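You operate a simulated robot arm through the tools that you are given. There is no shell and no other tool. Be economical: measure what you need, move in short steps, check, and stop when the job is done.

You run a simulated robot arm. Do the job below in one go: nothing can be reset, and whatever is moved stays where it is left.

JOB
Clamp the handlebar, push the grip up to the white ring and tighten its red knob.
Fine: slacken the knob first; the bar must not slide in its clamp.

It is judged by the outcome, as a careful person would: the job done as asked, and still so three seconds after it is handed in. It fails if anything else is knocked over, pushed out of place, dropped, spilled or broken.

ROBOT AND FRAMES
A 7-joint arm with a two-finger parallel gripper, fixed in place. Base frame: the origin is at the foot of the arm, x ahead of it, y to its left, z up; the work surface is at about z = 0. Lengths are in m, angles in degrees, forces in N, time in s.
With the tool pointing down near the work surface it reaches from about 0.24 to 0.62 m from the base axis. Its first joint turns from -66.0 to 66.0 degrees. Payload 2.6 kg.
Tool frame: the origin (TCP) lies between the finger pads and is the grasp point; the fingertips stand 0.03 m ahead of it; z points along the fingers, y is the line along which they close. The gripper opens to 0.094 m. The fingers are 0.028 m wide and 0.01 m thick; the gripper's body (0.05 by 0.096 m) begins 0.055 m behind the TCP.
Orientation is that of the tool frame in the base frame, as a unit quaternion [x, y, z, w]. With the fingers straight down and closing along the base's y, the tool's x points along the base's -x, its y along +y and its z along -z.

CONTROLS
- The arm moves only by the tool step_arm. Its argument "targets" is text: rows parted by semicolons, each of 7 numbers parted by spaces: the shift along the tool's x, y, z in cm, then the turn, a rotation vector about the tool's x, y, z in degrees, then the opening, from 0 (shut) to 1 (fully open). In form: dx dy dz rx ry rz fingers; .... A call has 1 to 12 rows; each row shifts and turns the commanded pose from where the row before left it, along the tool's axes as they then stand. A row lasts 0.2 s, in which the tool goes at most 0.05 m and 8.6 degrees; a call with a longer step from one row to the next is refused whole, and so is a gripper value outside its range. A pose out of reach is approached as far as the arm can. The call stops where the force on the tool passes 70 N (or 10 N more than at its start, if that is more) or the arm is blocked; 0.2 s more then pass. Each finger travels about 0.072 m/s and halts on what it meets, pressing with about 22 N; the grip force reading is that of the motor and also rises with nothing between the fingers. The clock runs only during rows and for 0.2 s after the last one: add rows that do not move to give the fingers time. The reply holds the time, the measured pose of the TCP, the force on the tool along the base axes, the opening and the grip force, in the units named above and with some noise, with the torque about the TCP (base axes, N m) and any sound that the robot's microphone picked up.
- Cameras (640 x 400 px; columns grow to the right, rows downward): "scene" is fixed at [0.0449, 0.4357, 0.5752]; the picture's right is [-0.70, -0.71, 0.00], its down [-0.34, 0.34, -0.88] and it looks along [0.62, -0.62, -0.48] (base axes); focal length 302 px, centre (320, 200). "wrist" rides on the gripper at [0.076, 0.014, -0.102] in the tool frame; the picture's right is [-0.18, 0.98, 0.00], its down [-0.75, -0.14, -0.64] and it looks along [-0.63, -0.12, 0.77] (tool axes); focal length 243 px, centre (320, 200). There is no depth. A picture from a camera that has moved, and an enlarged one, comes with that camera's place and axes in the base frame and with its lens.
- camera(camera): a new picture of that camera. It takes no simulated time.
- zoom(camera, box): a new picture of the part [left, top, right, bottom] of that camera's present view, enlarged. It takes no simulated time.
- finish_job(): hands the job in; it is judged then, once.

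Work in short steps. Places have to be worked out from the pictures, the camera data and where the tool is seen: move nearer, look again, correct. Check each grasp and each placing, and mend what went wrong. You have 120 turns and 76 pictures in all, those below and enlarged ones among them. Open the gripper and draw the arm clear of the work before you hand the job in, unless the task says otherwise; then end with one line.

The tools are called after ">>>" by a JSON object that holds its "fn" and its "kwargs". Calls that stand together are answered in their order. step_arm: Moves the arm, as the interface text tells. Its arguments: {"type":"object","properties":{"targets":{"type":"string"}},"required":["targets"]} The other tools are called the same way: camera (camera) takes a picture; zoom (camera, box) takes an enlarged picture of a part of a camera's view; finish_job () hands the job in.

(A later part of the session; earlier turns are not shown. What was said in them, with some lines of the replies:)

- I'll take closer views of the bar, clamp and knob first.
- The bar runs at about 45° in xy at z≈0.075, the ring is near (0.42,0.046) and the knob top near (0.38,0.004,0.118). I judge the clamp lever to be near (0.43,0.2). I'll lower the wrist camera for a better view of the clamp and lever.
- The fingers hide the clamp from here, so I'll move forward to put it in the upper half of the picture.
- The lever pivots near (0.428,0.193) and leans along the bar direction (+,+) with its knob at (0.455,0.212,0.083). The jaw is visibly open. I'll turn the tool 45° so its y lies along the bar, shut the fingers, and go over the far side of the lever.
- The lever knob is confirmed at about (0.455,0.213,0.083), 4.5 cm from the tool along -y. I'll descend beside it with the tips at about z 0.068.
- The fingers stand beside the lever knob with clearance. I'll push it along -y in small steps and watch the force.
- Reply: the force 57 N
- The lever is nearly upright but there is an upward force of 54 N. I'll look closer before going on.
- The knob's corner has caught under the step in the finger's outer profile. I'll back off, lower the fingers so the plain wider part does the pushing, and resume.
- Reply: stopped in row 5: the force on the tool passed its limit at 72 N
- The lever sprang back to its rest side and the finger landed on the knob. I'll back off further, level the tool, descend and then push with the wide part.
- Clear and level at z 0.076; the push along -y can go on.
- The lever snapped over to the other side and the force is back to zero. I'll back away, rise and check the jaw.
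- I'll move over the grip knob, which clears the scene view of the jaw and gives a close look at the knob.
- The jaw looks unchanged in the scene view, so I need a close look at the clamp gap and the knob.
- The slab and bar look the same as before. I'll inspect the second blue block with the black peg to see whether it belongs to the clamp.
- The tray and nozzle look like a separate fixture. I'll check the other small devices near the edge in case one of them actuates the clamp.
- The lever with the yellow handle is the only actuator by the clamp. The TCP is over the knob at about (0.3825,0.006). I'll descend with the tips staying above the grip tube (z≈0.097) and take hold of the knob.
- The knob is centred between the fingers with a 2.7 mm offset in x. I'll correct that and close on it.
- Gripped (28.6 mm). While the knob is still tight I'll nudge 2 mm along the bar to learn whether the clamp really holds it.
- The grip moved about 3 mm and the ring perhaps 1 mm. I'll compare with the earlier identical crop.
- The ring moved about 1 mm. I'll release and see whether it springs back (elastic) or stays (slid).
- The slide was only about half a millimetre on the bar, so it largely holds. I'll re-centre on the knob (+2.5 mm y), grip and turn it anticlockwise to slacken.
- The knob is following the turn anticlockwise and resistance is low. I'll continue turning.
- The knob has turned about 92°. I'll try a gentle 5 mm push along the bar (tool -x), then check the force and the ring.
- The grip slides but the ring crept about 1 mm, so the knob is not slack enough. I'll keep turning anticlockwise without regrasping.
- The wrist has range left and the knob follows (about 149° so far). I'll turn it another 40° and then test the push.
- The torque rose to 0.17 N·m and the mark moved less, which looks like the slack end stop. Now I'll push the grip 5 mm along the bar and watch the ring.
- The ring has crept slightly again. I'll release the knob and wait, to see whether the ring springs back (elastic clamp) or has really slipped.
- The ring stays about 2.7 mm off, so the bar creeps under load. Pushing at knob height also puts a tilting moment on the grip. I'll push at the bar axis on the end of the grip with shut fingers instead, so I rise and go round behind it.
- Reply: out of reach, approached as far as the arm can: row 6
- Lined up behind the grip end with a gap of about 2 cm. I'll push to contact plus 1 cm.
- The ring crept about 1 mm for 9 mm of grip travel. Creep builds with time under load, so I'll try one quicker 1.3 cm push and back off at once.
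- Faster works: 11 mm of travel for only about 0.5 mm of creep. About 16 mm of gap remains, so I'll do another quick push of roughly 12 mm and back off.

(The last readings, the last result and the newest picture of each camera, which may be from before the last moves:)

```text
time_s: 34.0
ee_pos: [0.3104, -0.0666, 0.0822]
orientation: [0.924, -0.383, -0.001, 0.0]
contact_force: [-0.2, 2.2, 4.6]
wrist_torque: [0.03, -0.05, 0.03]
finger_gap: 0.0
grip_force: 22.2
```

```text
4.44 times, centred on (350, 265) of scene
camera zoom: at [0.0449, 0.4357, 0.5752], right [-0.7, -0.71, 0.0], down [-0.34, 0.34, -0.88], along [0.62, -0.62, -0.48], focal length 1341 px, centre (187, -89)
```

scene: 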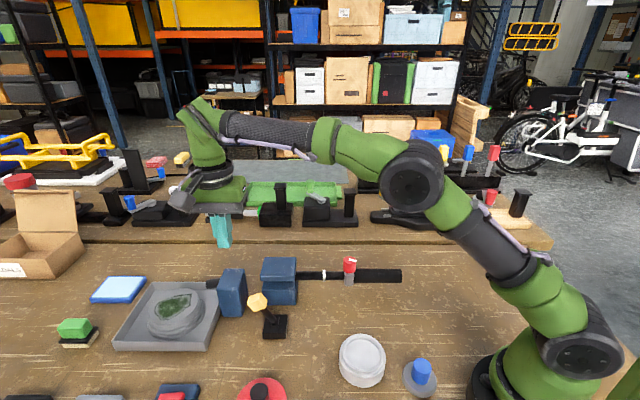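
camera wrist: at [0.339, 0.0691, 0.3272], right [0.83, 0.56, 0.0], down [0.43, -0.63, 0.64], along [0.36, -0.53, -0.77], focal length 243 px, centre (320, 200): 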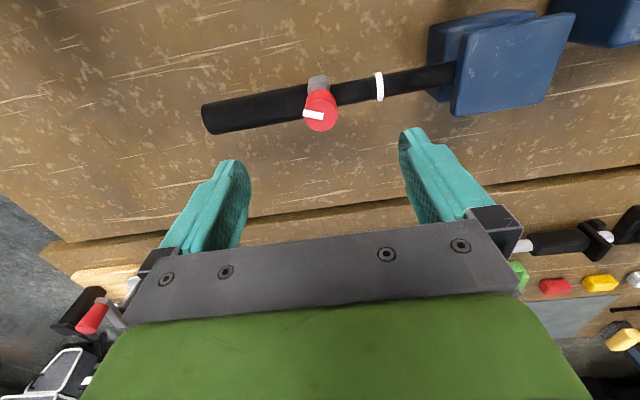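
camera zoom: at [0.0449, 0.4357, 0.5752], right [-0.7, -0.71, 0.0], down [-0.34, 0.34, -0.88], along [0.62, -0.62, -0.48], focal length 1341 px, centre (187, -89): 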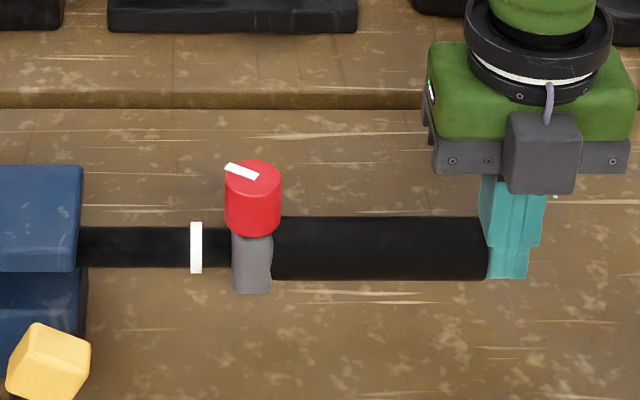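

Most of that stroke went into closing the gap. The fingers now touch the end, so I'll repeat the stroke that worked.

>>> {"fn": "step_arm", "kwargs": {"targets": "0 -1.3 0 0 0 0 0;0 0.8 0 0 0 0 0;0 0 0 0 0 0 0"}}

>>> {"fn": "zoom", "kwargs": {"camera": "scene", "box": [290, 220, 410, 310]}}

```text
time_s: 34.8
ee_pos: [0.315, -0.0627, 0.0812]
orientation: [0.924, -0.381, 0.0, 0.0]
contact_force: [0.1, 3.8, 20.8]
wrist_torque: [0.15, -0.26, 0.02]
finger_gap: 0.0
grip_force: 21.8
```

```text
4.44 times, centred on (350, 265) of scene
camera zoom: at [0.0449, 0.4357, 0.5752], right [-0.7, -0.71, 0.0], down [-0.34, 0.34, -0.88], along [0.62, -0.62, -0.48], focal length 1341 px, centre (187, -89)
```

zoom: 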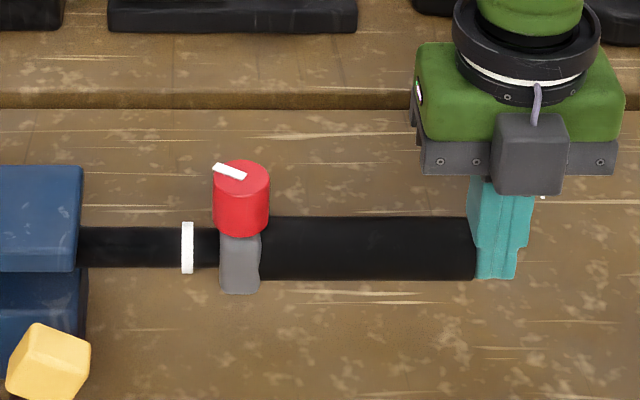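

The ring has now moved about 10 mm in total. The likely cause is that the bar's own end has come through the open tube end, so my last strokes pushed the bar itself. I'll back away and look.

>>> {"fn": "step_arm", "kwargs": {"targets": "0 1 0 0 0 0 0;0 1.2 0 0 0 0 0;0 0 -3 0 0 0 0;0 0 -4 0 0 0 0;0 0 -4 0 0 0 0;0 0 0 0 0 8.5 0.5;0 0 0 0 0 8.5 1;0 0 0 0 0 8.5 1;0 0 0 0 0 8.5 1;0 0 0 0 0 8.5 1;0 0 0 0 0 0 1"}}

>>> {"fn": "zoom", "kwargs": {"camera": "scene", "box": [290, 220, 410, 310]}}

>>> {"fn": "camera", "kwargs": {"camera": "wrist"}}

```text
time_s: 37.2
ee_pos: [0.2994, -0.0775, 0.1907]
orientation: [0.721, -0.693, -0.001, 0.0]
contact_force: [-0.7, 0.1, 1.0]
wrist_torque: [0.01, -0.01, -0.01]
finger_gap: 0.0938
grip_force: 0.1
```

```text
4.44 times, centred on (350, 265) of scene
camera zoom: at [0.0449, 0.4357, 0.5752], right [-0.7, -0.71, 0.0], down [-0.34, 0.34, -0.88], along [0.62, -0.62, -0.48], focal length 1341 px, centre (187, -89)
```

zoom: 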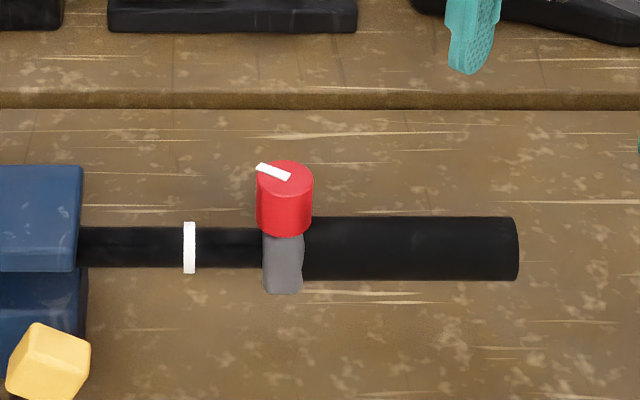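

```text
30 pictures are left
camera wrist: at [0.2885, -0.1552, 0.2937], right [-0.99, 0.14, 0.0], down [0.11, 0.76, 0.64], along [0.09, 0.63, -0.77], focal length 243 px, centre (320, 200)
```

wrist: 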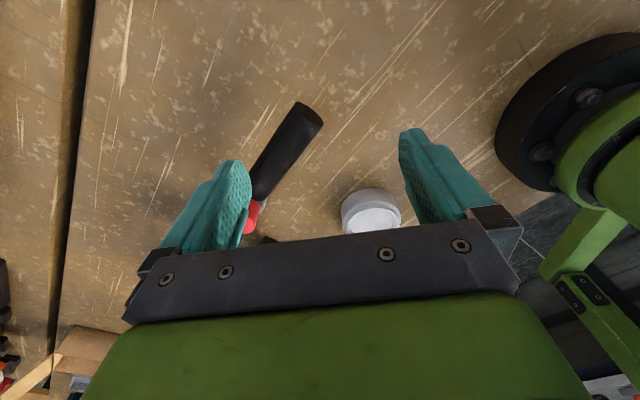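

The tube was dragged back about 23 mm as I withdrew, since the finger had caught it. I'll look closely at the tube end.

>>> {"fn": "zoom", "kwargs": {"camera": "wrist", "box": [230, 80, 350, 240]}}

```text
2.50 times, centred on (290, 160) of wrist
camera zoom: at [0.2885, -0.1552, 0.2937], right [-0.99, 0.14, 0.0], down [0.11, 0.76, 0.64], along [0.09, 0.63, -0.77], focal length 606 px, centre (395, 300)
```

zoom: 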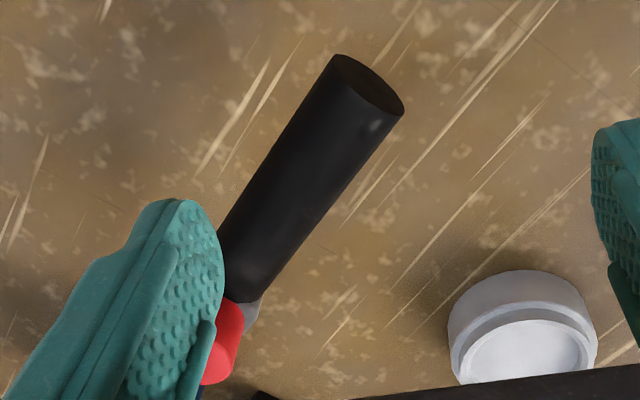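

The end face looks solid and the tube is free. I'll turn so the fingers close across the bar, and grasp the tube itself about 5.5 cm behind the knob at bar height.

>>> {"fn": "step_arm", "kwargs": {"targets": "0 0 0 0 0 8 1;0 0 0 0 0 8 1;0 0 0 0 0 8 1;0 0 0 0 0 8 1;0 0 0 0 0 8 1;0 0 0 0 0 7.3 1;-4 0 0 0 0 0 1;-4 0 0 0 0 0 1;0 0 3 0 0 0 1;0 0 0 0 0 0 1"}}

>>> {"fn": "camera", "kwargs": {"camera": "wrist"}}

```text
time_s: 39.4
ee_pos: [0.3581, -0.0222, 0.1617]
orientation: [-0.383, 0.924, 0.001, -0.002]
contact_force: [-0.9, 0.3, -0.4]
wrist_torque: [0.01, -0.01, 0.01]
finger_gap: 0.0941
grip_force: 0.0
```

```text
28 pictures are left
camera wrist: at [0.2943, -0.066, 0.2641], right [-0.57, 0.82, 0.0], down [0.63, 0.43, 0.64], along [0.53, 0.36, -0.77], focal length 243 px, centre (320, 200)
```

wrist: 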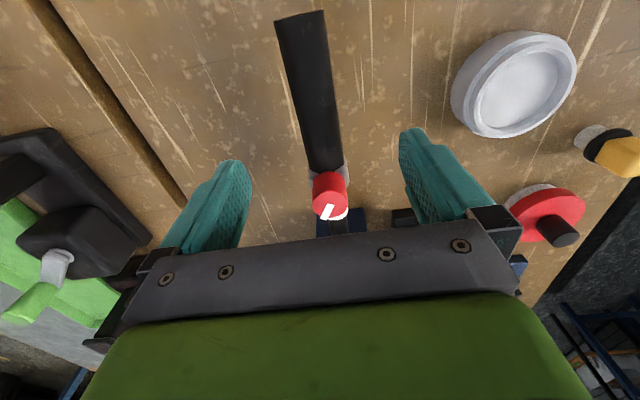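

The tube lies between the fingers; I'll shift 2.5 mm across, descend to bar height and close on it.

>>> {"fn": "step_arm", "kwargs": {"targets": "0 0.25 3 0 0 0 1;0 0 3 0 0 0 0.8;0 0 2.6 0 0 0 0.6;0 0 0 0 0 0 0.5;0 0 0 0 0 0 0.2;0 0 0 0 0 0 0.2;0 0 0 0 0 0 0.2"}}

>>> {"fn": "zoom", "kwargs": {"camera": "scene", "box": [290, 220, 410, 310]}}

```text
time_s: 41.0
ee_pos: [0.3574, -0.0251, 0.0754]
orientation: [-0.384, 0.923, -0.005, 0.003]
contact_force: [28.4, -28.9, -11.6]
wrist_torque: [-0.39, 0.19, -0.26]
finger_gap: 0.0332
grip_force: 45.6
```

```text
4.44 times, centred on (350, 265) of scene
camera zoom: at [0.045, 0.4357, 0.5752], right [-0.7, -0.71, 0.0], down [-0.34, 0.34, -0.88], along [0.62, -0.62, -0.48], focal length 1341 px, centre (187, -89)
```

zoom: 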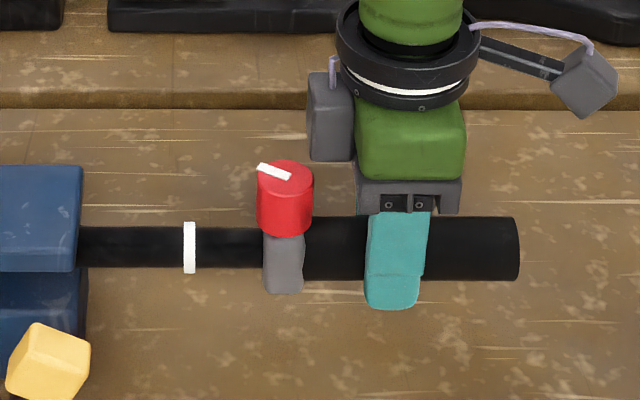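

The tube is held (33 mm) but there is a 40 N side load, so I'll ease 4 mm sideways to relax it.

>>> {"fn": "step_arm", "kwargs": {"targets": "0 -0.2 0 0 0 0 0.2;0 -0.2 0 0 0 0 0.2;0 0 0 0 0 0 0.2"}}

```text
time_s: 41.8
ee_pos: [0.3581, -0.0233, 0.0773]
orientation: [-0.384, 0.923, -0.002, 0.002]
contact_force: [14.6, -15.0, 9.3]
wrist_torque: [-0.44, -0.26, -0.5]
finger_gap: 0.0333
grip_force: 45.4
```

Still about 20 N sideways; a further 2 mm should null it.

>>> {"fn": "step_arm", "kwargs": {"targets": "0 -0.2 -0.1 0 0 0 0.2;0 0 0 0 0 0 0.2"}}

```text
time_s: 42.4
ee_pos: [0.3585, -0.0245, 0.0769]
orientation: [-0.384, 0.923, 0.0, -0.001]
contact_force: [9.2, -7.8, 3.0]
wrist_torque: [0.69, -1.18, -0.13]
finger_gap: 0.0332
grip_force: 45.2
```

The loads are small now. I'll push the tube 3 cm along the bar briskly (tool -x) and check.

>>> {"fn": "step_arm", "kwargs": {"targets": "-1 0 0 0 0 0 0.2;-1 0 0 0 0 0 0.2;-1 0 0 0 0 0 0.2"}}

>>> {"fn": "zoom", "kwargs": {"camera": "scene", "box": [290, 220, 410, 310]}}

```text
time_s: 43.2
ee_pos: [0.3785, -0.0028, 0.0768]
orientation: [-0.384, 0.924, 0.001, -0.001]
contact_force: [3.0, -3.4, 12.5]
wrist_torque: [-0.21, 0.3, -0.05]
finger_gap: 0.0337
grip_force: 44.9
```

```text
4.44 times, centred on (350, 265) of scene
camera zoom: at [0.0449, 0.4357, 0.5752], right [-0.7, -0.71, 0.0], down [-0.34, 0.34, -0.88], along [0.62, -0.62, -0.48], focal length 1341 px, centre (187, -89)
```

zoom: 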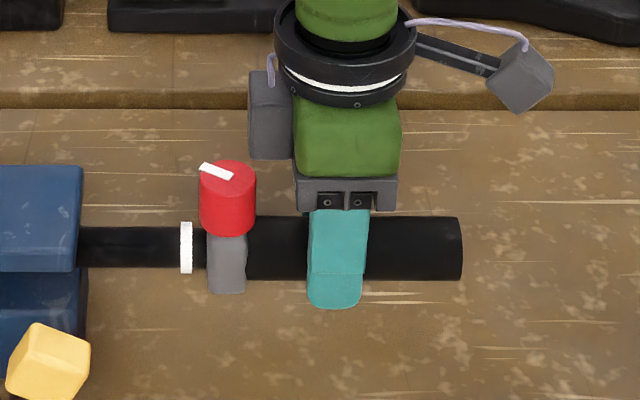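

The grip slid 30 mm with only about 1.5 mm of bar creep. About 8 mm of gap remains, so I'll push 7 mm more.

>>> {"fn": "step_arm", "kwargs": {"targets": "-0.7 0 0 0 0 0 0.2"}}

>>> {"fn": "zoom", "kwargs": {"camera": "scene", "box": [310, 250, 350, 300]}}

```text
time_s: 43.6
ee_pos: [0.3833, 0.0012, 0.0762]
orientation: [-0.384, 0.923, 0.0, -0.001]
contact_force: [3.6, -4.4, 9.6]
wrist_torque: [-0.09, 0.39, -0.15]
finger_gap: 0.0333
grip_force: 45.4
```

```text
8.00 times, centred on (330, 275) of scene
camera zoom: at [0.0449, 0.4357, 0.5752], right [-0.7, -0.71, 0.0], down [-0.34, 0.34, -0.88], along [0.62, -0.62, -0.48], focal length 2414 px, centre (240, -400)
```

zoom: 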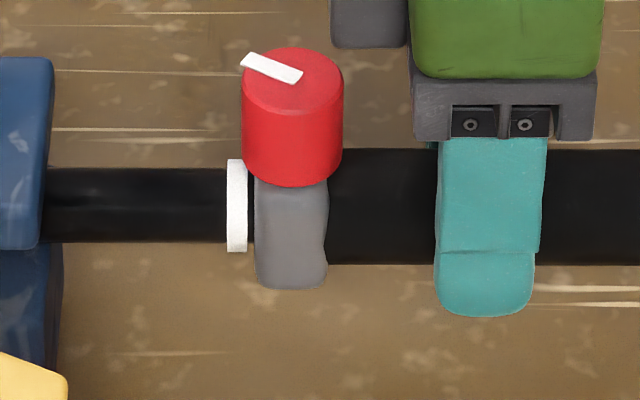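

About 2 mm is left; a final 2.5 mm.

>>> {"fn": "step_arm", "kwargs": {"targets": "-0.25 0 0 0 0 0 0.2"}}

>>> {"fn": "zoom", "kwargs": {"camera": "scene", "box": [310, 250, 350, 300]}}

```text
time_s: 44.0
ee_pos: [0.3848, 0.0027, 0.0774]
orientation: [-0.383, 0.924, 0.001, -0.003]
contact_force: [6.3, -7.4, 1.8]
wrist_torque: [0.03, 0.23, -0.29]
finger_gap: 0.0334
grip_force: 44.9
```

```text
8.00 times, centred on (330, 275) of scene
camera zoom: at [0.045, 0.4357, 0.5752], right [-0.7, -0.71, 0.0], down [-0.34, 0.34, -0.88], along [0.62, -0.62, -0.48], focal length 2414 px, centre (240, -400)
```

zoom: 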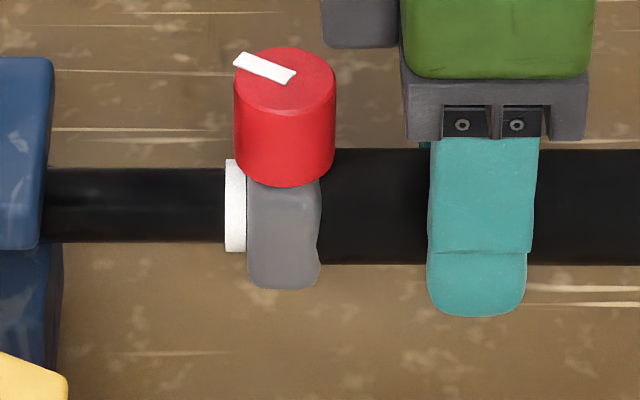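

The collar now touches the ring. I'll release the tube, rise, turn the tool back to the anticlockwise end of its range and go above the knob at about (0.421,0.045).

>>> {"fn": "step_arm", "kwargs": {"targets": "0 0 0 0 0 0 0.6;0 0 0 0 0 0 0.6;0 0 -4 0 0 0 0.6;0 0 -4 0 0 0 0.6;0 0 -4 0 0 0 0.6;0 0 0 0 0 -8.5 0.7;0 0 0 0 0 -8.5 0.7;0 0 0 0 0 -8.5 0.7;0 0 0 0 0 -8.5 0.7;0 0 0 0 0 -8.5 0.7;0 0 0 0 0 -8.5 0.7"}}

>>> {"fn": "step_arm", "kwargs": {"targets": "0 0 0 0 0 -8.5 0.7;0 0 0 0 0 -8.5 0.7;0 0 0 0 0 -8.5 0.7;0 0 0 0 0 -8.5 0.7;0 0 0 0 0 -5 0.7;-0.2 -2.8 0 0 0 0 0.7;-0.26 -2.75 0 0 0 0 0.7;0 0 0 0 0 0 0.7"}}

>>> {"fn": "camera", "kwargs": {"camera": "wrist"}}

```text
time_s: 46.4
ee_pos: [0.3861, 0.0046, 0.1958]
orientation: [0.745, -0.667, -0.001, 0.001]
contact_force: [0.2, 0.7, 0.6]
wrist_torque: [0.02, 0.0, -0.03]
finger_gap: 0.0659
grip_force: 0.2
```

```text
time_s: 48.2
ee_pos: [0.4221, 0.0453, 0.1954]
orientation: [0.925, -0.381, -0.002, 0.001]
contact_force: [-0.4, 0.3, 0.9]
wrist_torque: [0.0, -0.03, 0.01]
finger_gap: 0.0657
grip_force: 0.0
```

```text
23 pictures are left
camera wrist: at [0.4673, -0.019, 0.2987], right [-0.82, -0.57, 0.0], down [-0.43, 0.63, 0.64], along [-0.37, 0.53, -0.77], focal length 243 px, centre (320, 200)
```

wrist: 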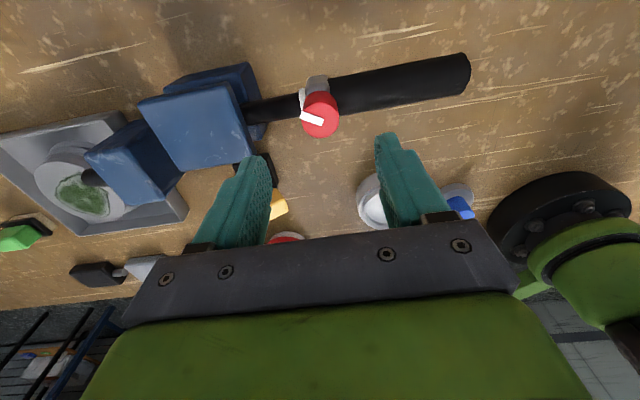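

The knob is nearly centred; I estimate 3–4 mm toward tool +x. I'll adjust, descend and check before closing.

>>> {"fn": "step_arm", "kwargs": {"targets": "0.35 0.1 3 0 0 0 0.6;0 0 3.7 0 0 0 0.6;0 0 0 0 0 0 0.6"}}

>>> {"fn": "zoom", "kwargs": {"camera": "wrist", "box": [200, 60, 440, 230]}}

>>> {"fn": "zoom", "kwargs": {"camera": "scene", "box": [290, 220, 370, 300]}}

```text
time_s: 49.0
ee_pos: [0.4244, 0.0424, 0.1272]
orientation: [0.924, -0.382, -0.002, 0.001]
contact_force: [-0.6, -0.3, -0.3]
wrist_torque: [-0.01, -0.02, 0.0]
finger_gap: 0.0565
grip_force: 0.0
```

```text
2.35 times, centred on (320, 145) of wrist
camera zoom: at [0.469, -0.0207, 0.2301], right [-0.82, -0.57, 0.0], down [-0.43, 0.63, 0.64], along [-0.37, 0.53, -0.77], focal length 571 px, centre (320, 329)
```

zoom: 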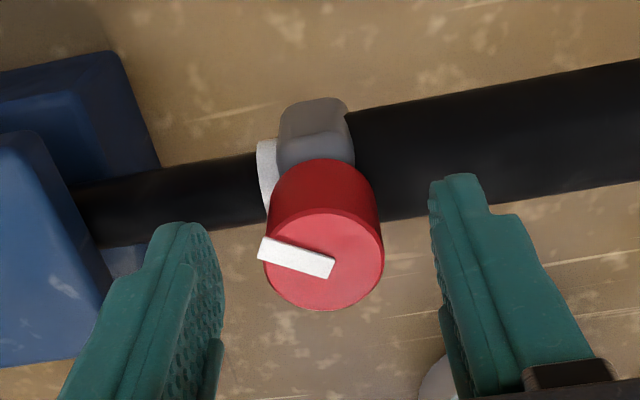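

```text
5.00 times, centred on (330, 260) of scene
camera zoom: at [0.045, 0.4357, 0.5752], right [-0.7, -0.71, 0.0], down [-0.34, 0.34, -0.88], along [0.62, -0.62, -0.48], focal length 1509 px, centre (270, -100)
```

zoom: 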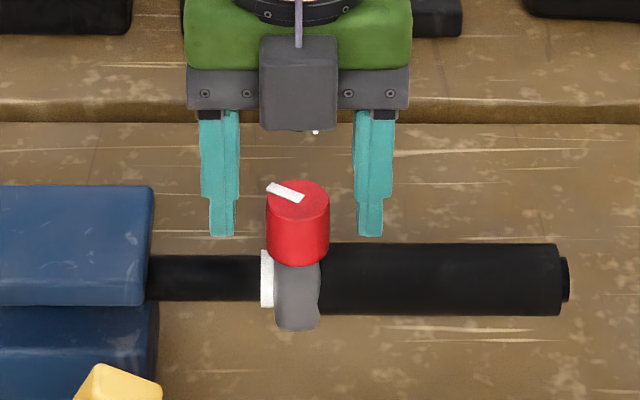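

The bar's end now shows behind the tube, which confirms what went wrong with the end push. I'll shift 3 mm, grip the knob and start turning clockwise.

>>> {"fn": "step_arm", "kwargs": {"targets": "0.3 0 0 0 0 0 0.6;0 0 0 0 0 0 0.2;0 0 0 0 0 0 0;0 0 0 0 0 0 0;0 0 0 0 0 8 0;0 0 0 0 0 8 0;0 0 0 0 0 8 0;0 0 0 0 0 8 0;0 0 0 0 0 8 0;0 0 0 0 0 8 0;0 0 0 0 0 8 0;0 0 0 0 0 8 0"}}

>>> {"fn": "step_arm", "kwargs": {"targets": "0 0 0 0 0 8 0;0 0 0 0 0 8 0;0 0 0 0 0 8 0;0 0 0 0 0 8 0;0 0 0 0 0 8 0;0 0 0 0 0 8 0"}}

>>> {"fn": "zoom", "kwargs": {"camera": "scene", "box": [290, 220, 370, 300]}}

```text
time_s: 51.6
ee_pos: [0.4246, 0.0417, 0.1285]
orientation: [-0.58, 0.814, 0.001, -0.002]
contact_force: [-1.1, -1.9, -18.5]
wrist_torque: [-0.55, -0.13, 0.0]
finger_gap: 0.029
grip_force: 44.5
```

```text
time_s: 53.0
ee_pos: [0.423, 0.042, 0.1288]
orientation: [-0.199, 0.98, 0.001, -0.003]
contact_force: [-9.9, 10.9, -19.3]
wrist_torque: [-0.08, 0.03, 0.03]
finger_gap: 0.0292
grip_force: 44.7
```

```text
5.00 times, centred on (330, 260) of scene
camera zoom: at [0.045, 0.4357, 0.5752], right [-0.7, -0.71, 0.0], down [-0.34, 0.34, -0.88], along [0.62, -0.62, -0.48], focal length 1509 px, centre (270, -100)
```

zoom: 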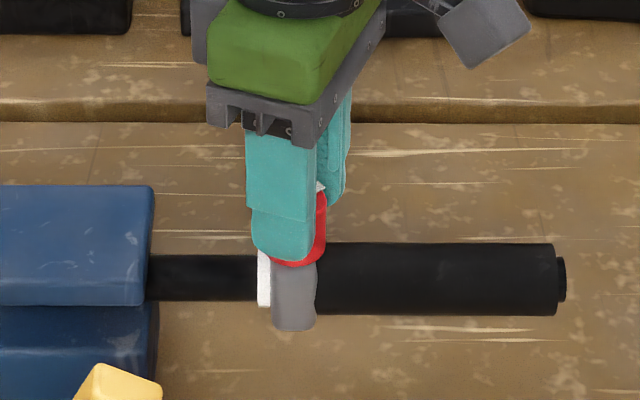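

Turned 112° clockwise, with the grip still against the ring. I'll continue to the end of the turn.

>>> {"fn": "step_arm", "kwargs": {"targets": "0 0 0.1 0 0 8 0;0 0 0 0 0 8 0;0 0 0 0 0 8 0;0 0 0 0 0 8 0;0 0 0 0 0 8 0;0 0 0 0 0 8 0;0 0 0 0 0 8 0;0 0 0 0 0 8 0"}}

>>> {"fn": "zoom", "kwargs": {"camera": "scene", "box": [290, 220, 370, 300]}}

```text
time_s: 54.8
ee_pos: [0.425, 0.0446, 0.1292]
orientation: [0.35, 0.937, 0.002, -0.005]
contact_force: [-21.2, 23.0, 11.6]
wrist_torque: [0.37, 0.71, 0.01]
finger_gap: 0.0293
grip_force: 44.5
```

```text
5.00 times, centred on (330, 260) of scene
camera zoom: at [0.0449, 0.4357, 0.5752], right [-0.7, -0.71, 0.0], down [-0.34, 0.34, -0.88], along [0.62, -0.62, -0.48], focal length 1509 px, centre (270, -100)
```

zoom: 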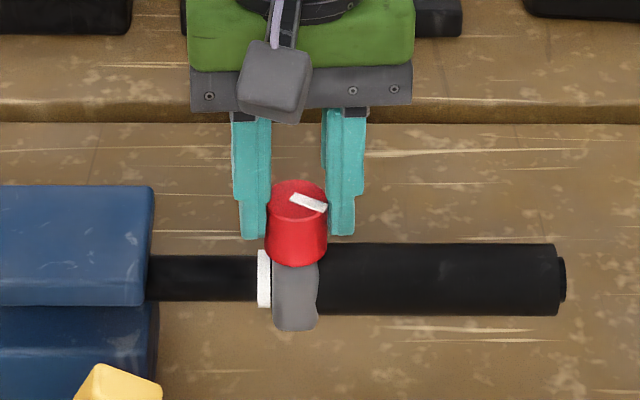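

The mark is back to about its starting angle, but there is no end-stop torque yet. I'll ease the side load and turn further clockwise to tighten it properly.

>>> {"fn": "step_arm", "kwargs": {"targets": "0.25 0 0 0 0 0 0;0 0 0 0 0 8 0;0 0 0 0 0 8 0;0 0 0 0 0 8 0;0 0 0 0 0 8 0;0 0 0 0 0 8 0"}}

>>> {"fn": "zoom", "kwargs": {"camera": "scene", "box": [290, 220, 370, 300]}}

```text
time_s: 56.2
ee_pos: [0.4238, 0.0415, 0.1287]
orientation: [0.649, 0.761, -0.001, 0.0]
contact_force: [1.0, -2.3, -1.2]
wrist_torque: [-0.05, -0.42, 0.62]
finger_gap: 0.0291
grip_force: 45.5
```

```text
5.00 times, centred on (330, 260) of scene
camera zoom: at [0.045, 0.4357, 0.5752], right [-0.7, -0.71, 0.0], down [-0.34, 0.34, -0.88], along [0.62, -0.62, -0.48], focal length 1509 px, centre (270, -100)
```

zoom: 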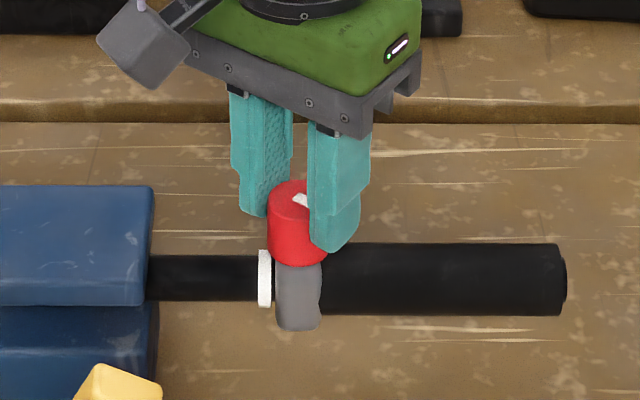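

Torque has risen to 0.62 N·m, so the knob has come up tight. I'll add one last bit of turn, then release and check the contact with the ring.

>>> {"fn": "step_arm", "kwargs": {"targets": "0 0 0 0 0 6 0;0 0 0 0 0 0 0"}}

>>> {"fn": "step_arm", "kwargs": {"targets": "0 0 0 0 0 -4 0;0 0 0 0 0 0 0.6;0 0 0 0 0 0 0.6;0 0 -4 0 0 0 0.6;0 0 -3 0 0 0 0.6;0 0 0 0 0 0 0.6"}}

>>> {"fn": "zoom", "kwargs": {"camera": "scene", "box": [290, 250, 350, 300]}}

```text
time_s: 56.8
ee_pos: [0.4221, 0.0424, 0.1277]
orientation: [0.689, 0.725, -0.001, -0.001]
contact_force: [0.4, 0.1, 4.5]
wrist_torque: [0.22, -0.41, 0.41]
finger_gap: 0.0289
grip_force: 45.4
```

```text
time_s: 58.2
ee_pos: [0.422, 0.0398, 0.1989]
orientation: [0.661, 0.75, -0.001, -0.001]
contact_force: [-0.3, -0.2, 0.6]
wrist_torque: [-0.01, 0.0, -0.02]
finger_gap: 0.0561
grip_force: 0.1
```

```text
8.00 times, centred on (320, 275) of scene
camera zoom: at [0.0449, 0.4357, 0.5752], right [-0.7, -0.71, 0.0], down [-0.34, 0.34, -0.88], along [0.62, -0.62, -0.48], focal length 2414 px, centre (320, -400)
```

zoom: 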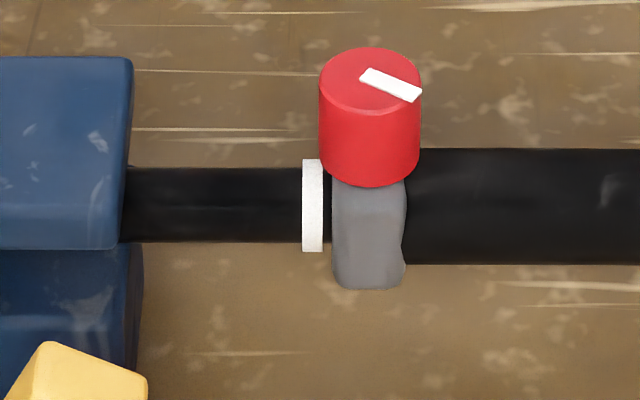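

The knob is tight (mark just past its original angle, fingers slipped at 0.62 N·m), but the last slip dragged the grip about 3 mm off the ring. I'll re-grip and slacken about 120°, to reseat the grip.

>>> {"fn": "step_arm", "kwargs": {"targets": "0 0 3.5 0 0 0 0.6;0 0 3.6 0 0 0 0.6;0 0 0 0 0 0 0.2;0 0 0 0 0 0 0;0 0 0 0 0 0 0;0 0 0 0 0 -8 0;0 0 0 0 0 -8 0;0 0 0 0 0 -8 0;0 0 0 0 0 -8 0;0 0 0 0 0 -8 0;0 0 0 0 0 0 0"}}

>>> {"fn": "step_arm", "kwargs": {"targets": "0 0 0 0 0 -8 0;0 0 0 0 0 -8 0;0 0 0 0 0 -8 0;0 0 0 0 0 -8 0;0 0 0 0 0 -8 0;0 0 0 0 0 -8 0;0 0 0 0 0 -8 0;0 0 0 0 0 -8 0;0 0 0 0 0 -8 0;0 0 0 0 0 -8 0;0 0 0 0 0 0 0"}}

>>> {"fn": "zoom", "kwargs": {"camera": "scene", "box": [290, 250, 350, 300]}}

```text
time_s: 60.6
ee_pos: [0.4234, 0.0417, 0.126]
orientation: [0.365, 0.931, -0.002, 0.0]
contact_force: [11.5, -12.1, -19.3]
wrist_torque: [-0.14, -0.89, -0.01]
finger_gap: 0.029
grip_force: 45.4
```

```text
time_s: 63.0
ee_pos: [0.4242, 0.0427, 0.1265]
orientation: [-0.319, 0.948, 0.0, -0.001]
contact_force: [12.9, -13.1, -22.8]
wrist_torque: [0.43, -0.49, 0.04]
finger_gap: 0.0291
grip_force: 44.6
```

```text
8.00 times, centred on (320, 275) of scene
camera zoom: at [0.0451, 0.4357, 0.5752], right [-0.7, -0.71, 0.0], down [-0.34, 0.34, -0.88], along [0.62, -0.62, -0.48], focal length 2414 px, centre (320, -400)
```

zoom: 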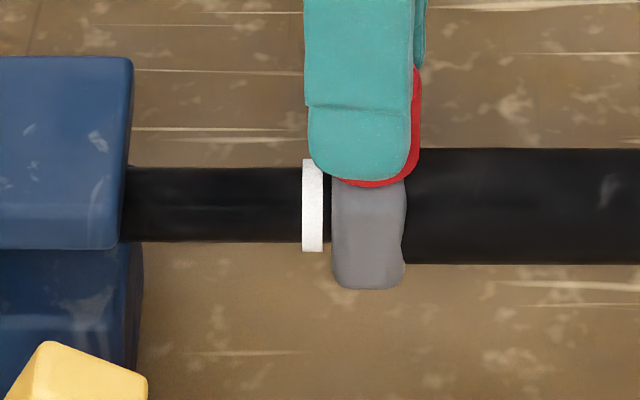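

Slackened by about 120°; the gap is 2.4 mm. I'll ease the side load and push 3.5 mm toward the ring.

>>> {"fn": "step_arm", "kwargs": {"targets": "0 -0.2 0.1 0 0 0 0;-0.35 0.05 0 0 0 0 0;0 0 0 0 0 0 0"}}

>>> {"fn": "zoom", "kwargs": {"camera": "scene", "box": [290, 250, 350, 300]}}

```text
time_s: 63.8
ee_pos: [0.4262, 0.0454, 0.1264]
orientation: [-0.319, 0.948, 0.001, -0.001]
contact_force: [-1.2, -5.1, 5.7]
wrist_torque: [-1.2, 0.9, 0.0]
finger_gap: 0.029
grip_force: 44.8
```

```text
8.00 times, centred on (320, 275) of scene
camera zoom: at [0.0449, 0.4357, 0.5752], right [-0.7, -0.71, 0.0], down [-0.34, 0.34, -0.88], along [0.62, -0.62, -0.48], focal length 2414 px, centre (320, -400)
```

zoom: 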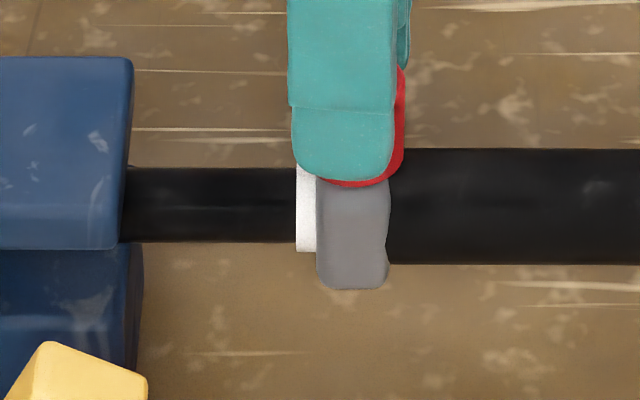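

Seated against the ring. Now I'll turn clockwise by just the same amount, stopping as the torque rises so as not to slip.

>>> {"fn": "step_arm", "kwargs": {"targets": "0 0 0 0 0 8 0;0 0 0 0 0 8 0;0 0 0 0 0 8 0;0 0 0 0 0 8 0;0 0 0 0 0 8 0;0 0 0 0 0 8 0;0 0 0 0 0 8 0;0 0 0 0 0 8 0;0 0 0 0 0 8 0;0 0 0 0 0 8 0;0 0 0 0 0 8 0;0 0 0 0 0 8 0"}}

>>> {"fn": "step_arm", "kwargs": {"targets": "0 0 0 0 0 8 0;0 0 0 0 0 8 0;0 0 0 0 0 4 0;0 0 0 0 0 0 0"}}

>>> {"fn": "zoom", "kwargs": {"camera": "scene", "box": [290, 250, 350, 300]}}

```text
time_s: 66.4
ee_pos: [0.426, 0.0444, 0.1265]
orientation: [0.492, 0.87, -0.001, -0.001]
contact_force: [-11.4, 10.7, 25.9]
wrist_torque: [0.35, -0.05, 0.01]
finger_gap: 0.029
grip_force: 45.1
```

```text
time_s: 67.4
ee_pos: [0.4269, 0.0448, 0.1271]
orientation: [0.636, 0.772, 0.001, -0.002]
contact_force: [-14.1, 14.4, 29.5]
wrist_torque: [0.28, -0.05, 0.01]
finger_gap: 0.029
grip_force: 44.9
```

```text
8.00 times, centred on (320, 275) of scene
camera zoom: at [0.0448, 0.4357, 0.5752], right [-0.7, -0.71, 0.0], down [-0.34, 0.34, -0.88], along [0.62, -0.62, -0.48], focal length 2414 px, centre (320, -400)
```

zoom: 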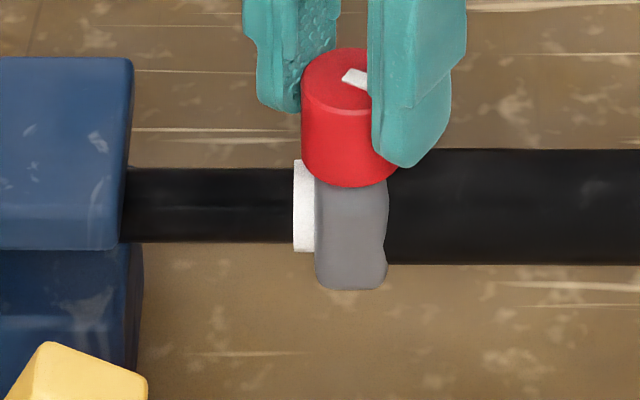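

No stop torque yet at yaw 79°; I'll creep on a few degrees.

>>> {"fn": "step_arm", "kwargs": {"targets": "0 0 0.1 0 0 4 0;0 0 0 0 0 3 0"}}

>>> {"fn": "step_arm", "kwargs": {"targets": "0 0 0 0 0 4 0;0 0 0 0 0 3 0"}}

```text
time_s: 68.0
ee_pos: [0.4271, 0.0432, 0.1239]
orientation: [0.681, 0.732, -0.001, -0.001]
contact_force: [-14.0, 14.5, 27.9]
wrist_torque: [0.76, 0.05, 0.16]
finger_gap: 0.0292
grip_force: 44.7
```

```text
time_s: 68.6
ee_pos: [0.4265, 0.043, 0.1245]
orientation: [0.726, 0.688, -0.003, -0.001]
contact_force: [-6.7, 8.0, 10.0]
wrist_torque: [0.66, -0.3, 0.2]
finger_gap: 0.0289
grip_force: 45.0
```

Torque is now rising (0.2 N·m). Checking the seat and the mark.

>>> {"fn": "zoom", "kwargs": {"camera": "scene", "box": [290, 250, 350, 300]}}

```text
8.00 times, centred on (320, 275) of scene
camera zoom: at [0.0449, 0.4357, 0.5752], right [-0.7, -0.71, 0.0], down [-0.34, 0.34, -0.88], along [0.62, -0.62, -0.48], focal length 2414 px, centre (320, -400)
```

zoom: 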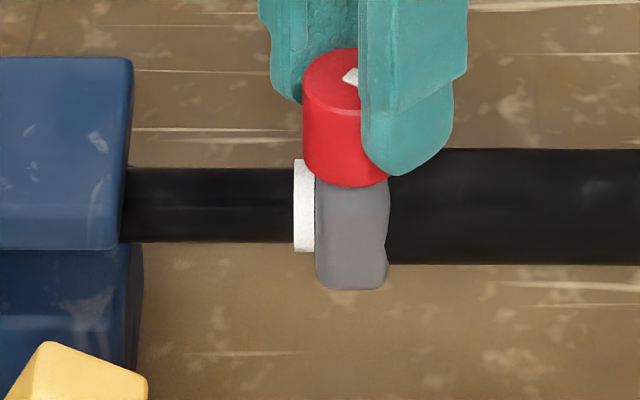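

Still seated against the ring. A last 5°, then I'll open, rise straight up and check.

>>> {"fn": "step_arm", "kwargs": {"targets": "0 0 0 0 0 5 0;0 0 0 0 0 0 0"}}

>>> {"fn": "step_arm", "kwargs": {"targets": "0 0 0 0 0 0 0.6;0 0 0 0 0 0 0.6;0 0 -4 0 0 0 0.6;0 0 -4 0 0 0 0.8;0 0 0 0 0 -8.5 1;0 0 0 0 0 -8.5 1;0 0 0 0 0 -8.5 1;0 0 0 0 0 -8.5 1;0 0 0 0 0 -8.5 1;0 0 0 0 0 0 1"}}

>>> {"fn": "zoom", "kwargs": {"camera": "scene", "box": [290, 250, 350, 300]}}

```text
time_s: 69.2
ee_pos: [0.4265, 0.0405, 0.1234]
orientation: [0.755, 0.656, -0.003, 0.0]
contact_force: [-0.5, 0.2, -4.7]
wrist_torque: [0.04, -0.5, 0.12]
finger_gap: 0.0284
grip_force: 44.7
```

```text
time_s: 71.4
ee_pos: [0.4283, 0.0424, 0.2057]
orientation: [0.463, 0.886, -0.001, -0.002]
contact_force: [-0.1, -0.3, -0.9]
wrist_torque: [-0.02, -0.02, 0.04]
finger_gap: 0.0939
grip_force: 0.1
```

```text
8.00 times, centred on (320, 275) of scene
camera zoom: at [0.0449, 0.4357, 0.5752], right [-0.7, -0.71, 0.0], down [-0.34, 0.34, -0.88], along [0.62, -0.62, -0.48], focal length 2414 px, centre (320, -400)
```

zoom: 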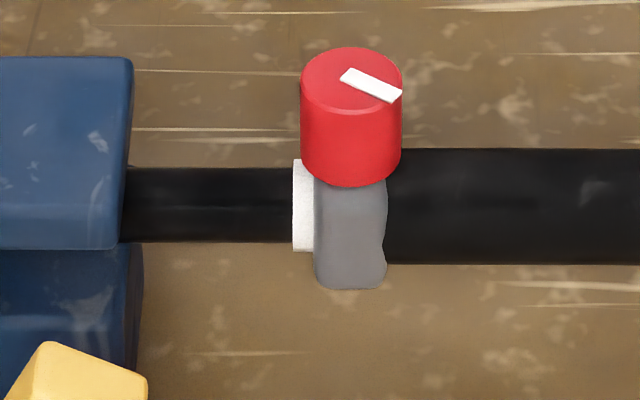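

The grip is seated and the knob tight with its mark at the stop. The bar has slid about 15 mm from its starting place, so I'll draw it back: turn so the fingers close across the bar, and go above the bare bar between jaw and ring.

>>> {"fn": "step_arm", "kwargs": {"targets": "0 0 0 0 0 -8.4 1;0 0 0 0 0 -8.4 1;0 0 0 0 0 -8.4 1;0 0 0 0 0 -8.4 1;0 0 0 0 0 -8.4 1;0 0 0 0 0 -8.4 1;0 0 0 0 0 -8.4 1;0 0 0 0 0 -8.4 1;0 0 0 0 0 -8.4 1;0 0 0 0 0 -8.4 1;0 0 0 0 0 -8.4 1;0 0 0 0 0 -8 1"}}

>>> {"fn": "step_arm", "kwargs": {"targets": "-1.5 0.25 0 0 0 0 0.8;-1.58 0.24 3 0 0 0 0.6;0 0 0 0 0 0 0.6"}}

>>> {"fn": "camera", "kwargs": {"camera": "wrist"}}

>>> {"fn": "zoom", "kwargs": {"camera": "scene", "box": [270, 220, 350, 300]}}

```text
time_s: 74.0
ee_pos: [0.4248, 0.044, 0.2034]
orientation: [-0.385, 0.923, 0.0, -0.002]
contact_force: [-0.7, 0.8, -0.1]
wrist_torque: [-0.01, -0.01, 0.01]
finger_gap: 0.094
grip_force: 0.1
```

```text
time_s: 74.8
ee_pos: [0.4439, 0.0698, 0.1746]
orientation: [-0.384, 0.923, 0.0, -0.001]
contact_force: [0.1, -0.4, -0.6]
wrist_torque: [0.01, 0.0, 0.05]
finger_gap: 0.0563
grip_force: 0.1
```

```text
11 pictures are left
camera wrist: at [0.3803, 0.0266, 0.2769], right [-0.57, 0.82, 0.0], down [0.63, 0.43, 0.64], along [0.53, 0.36, -0.77], focal length 243 px, centre (320, 200)
```

wrist: 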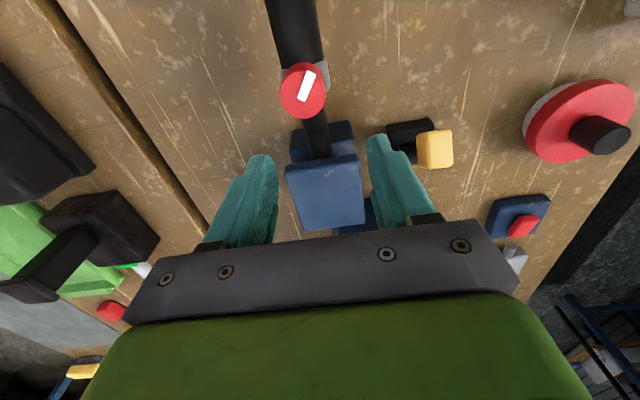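

```text
5.00 times, centred on (310, 260) of scene
camera zoom: at [0.0449, 0.4357, 0.5752], right [-0.7, -0.71, 0.0], down [-0.34, 0.34, -0.88], along [0.62, -0.62, -0.48], focal length 1509 px, centre (370, -100)
```

zoom: 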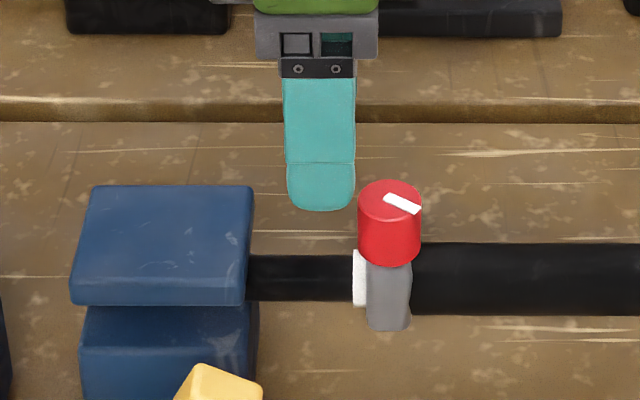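

The bar is about 4 mm off to -n; I'll correct, leave a little extra clearance from the knob, descend around the bar and close.

>>> {"fn": "step_arm", "kwargs": {"targets": "-0.2 -0.4 3 0 0 0 0.6;0 0 3 0 0 0 0.6;0 0 3.3 0 0 0 0.6;0 0 0 0 0 0 0.2;0 0 0 0 0 0 0.1;0 0 0 0 0 0 0.1"}}

>>> {"fn": "zoom", "kwargs": {"camera": "scene", "box": [270, 220, 350, 300]}}

```text
time_s: 76.2
ee_pos: [0.4488, 0.0685, 0.0835]
orientation: [-0.383, 0.924, 0.0, -0.002]
contact_force: [0.2, 0.7, -3.7]
wrist_torque: [0.29, -0.32, -0.11]
finger_gap: 0.021
grip_force: 44.6
```

```text
5.00 times, centred on (310, 260) of scene
camera zoom: at [0.045, 0.4357, 0.5752], right [-0.7, -0.71, 0.0], down [-0.34, 0.34, -0.88], along [0.62, -0.62, -0.48], focal length 1509 px, centre (370, -100)
```

zoom: 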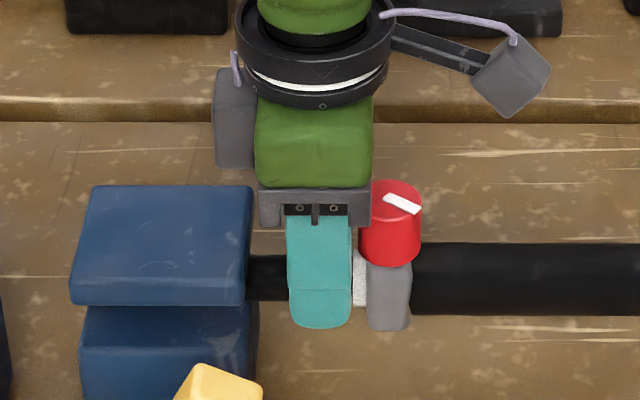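

The bar is held cleanly just beside the ring with almost no side load. I'll draw it back 15 mm (tool +x) slowly.

>>> {"fn": "step_arm", "kwargs": {"targets": "0.25 0 0 0 0 0 0.1;0.25 0 0 0 0 0 0.1;0.25 0 0 0 0 0 0.1;0.25 0 0 0 0 0 0.1;0.25 0 0 0 0 0 0.1;0.25 0 0 0 0 0 0.1;0 0 0 0 0 0 0.1"}}

>>> {"fn": "zoom", "kwargs": {"camera": "scene", "box": [270, 220, 350, 300]}}

```text
time_s: 77.8
ee_pos: [0.4401, 0.0581, 0.0823]
orientation: [-0.383, 0.924, 0.0, 0.0]
contact_force: [13.9, 8.9, -1.5]
wrist_torque: [0.92, -0.98, -0.02]
finger_gap: 0.0215
grip_force: 44.8
```

```text
5.00 times, centred on (310, 260) of scene
camera zoom: at [0.0449, 0.4357, 0.5752], right [-0.7, -0.71, 0.0], down [-0.34, 0.34, -0.88], along [0.62, -0.62, -0.48], focal length 1509 px, centre (370, -100)
```

zoom: 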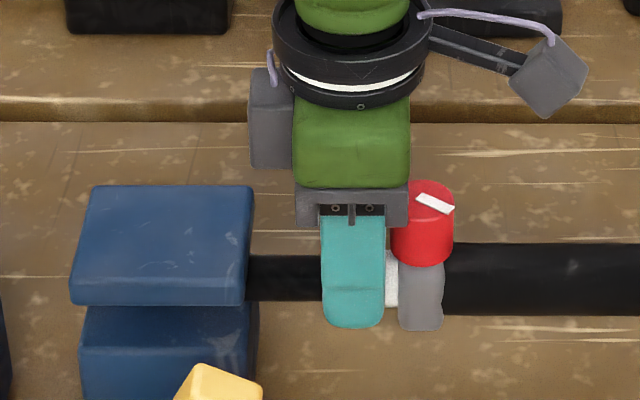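

The ring is back at its original place with the grip still against it. I'll relax the residual pull, open, rise and draw clear.

>>> {"fn": "step_arm", "kwargs": {"targets": "-0.1 0 0 0 0 0 0.3;0 0 0 0 0 0 0.6;0 0 0 0 0 0 0.6;0 0 -3 0 0 0 0.6;0 0 -4 0 0 0 0.6;0 0 -4 0 0 0 0.6;0 0 -4 0 0 0 0.8;0 0 -4 0 0 0 1;4 0 -3 0 0 0 1;4 0 0 0 0 0 1;0 0 0 0 0 0 1"}}

>>> {"fn": "zoom", "kwargs": {"camera": "scene", "box": [290, 250, 350, 300]}}

>>> {"fn": "camera", "kwargs": {"camera": "scene"}}

```text
time_s: 80.2
ee_pos: [0.3805, -0.0, 0.3016]
orientation: [-0.384, 0.924, 0.0, -0.002]
contact_force: [-0.3, 0.8, -0.8]
wrist_torque: [0.01, 0.0, 0.04]
finger_gap: 0.0939
grip_force: 0.0
```

```text
8.00 times, centred on (320, 275) of scene
camera zoom: at [0.0449, 0.4357, 0.5752], right [-0.7, -0.71, 0.0], down [-0.34, 0.34, -0.88], along [0.62, -0.62, -0.48], focal length 2414 px, centre (320, -400)
```

zoom: 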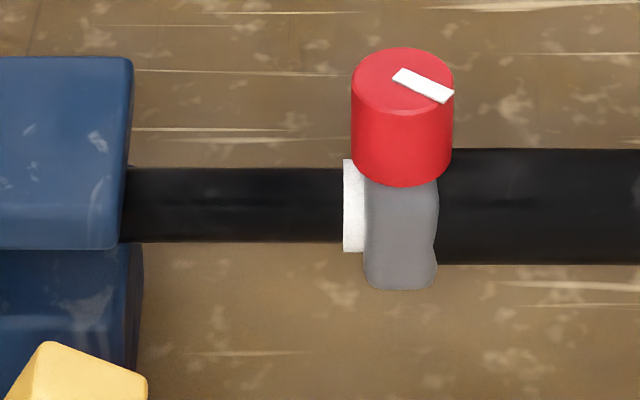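

```text
6 pictures are left
```

scene: 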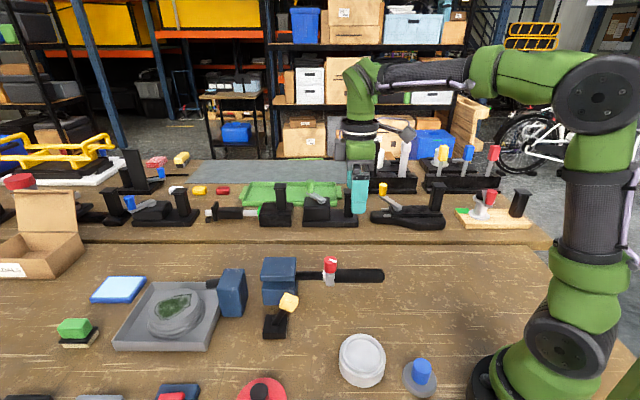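

The ring is back at its original column (324), the collar sits flush against it, the mark is at the tight stop, the clamp lever is thrown over, and the arm is clear with the gripper open. Handing in.

>>> {"fn": "finish_job", "kwargs": {}}

```text
The job is handed in.
```

The lever is thrown over, the grip is flush against the white ring and the knob is tight, but the bar did slide in its clamp: about 15 mm during the pushing, drawn back to its starting position before hand-in, and I never saw the jaw itself move.
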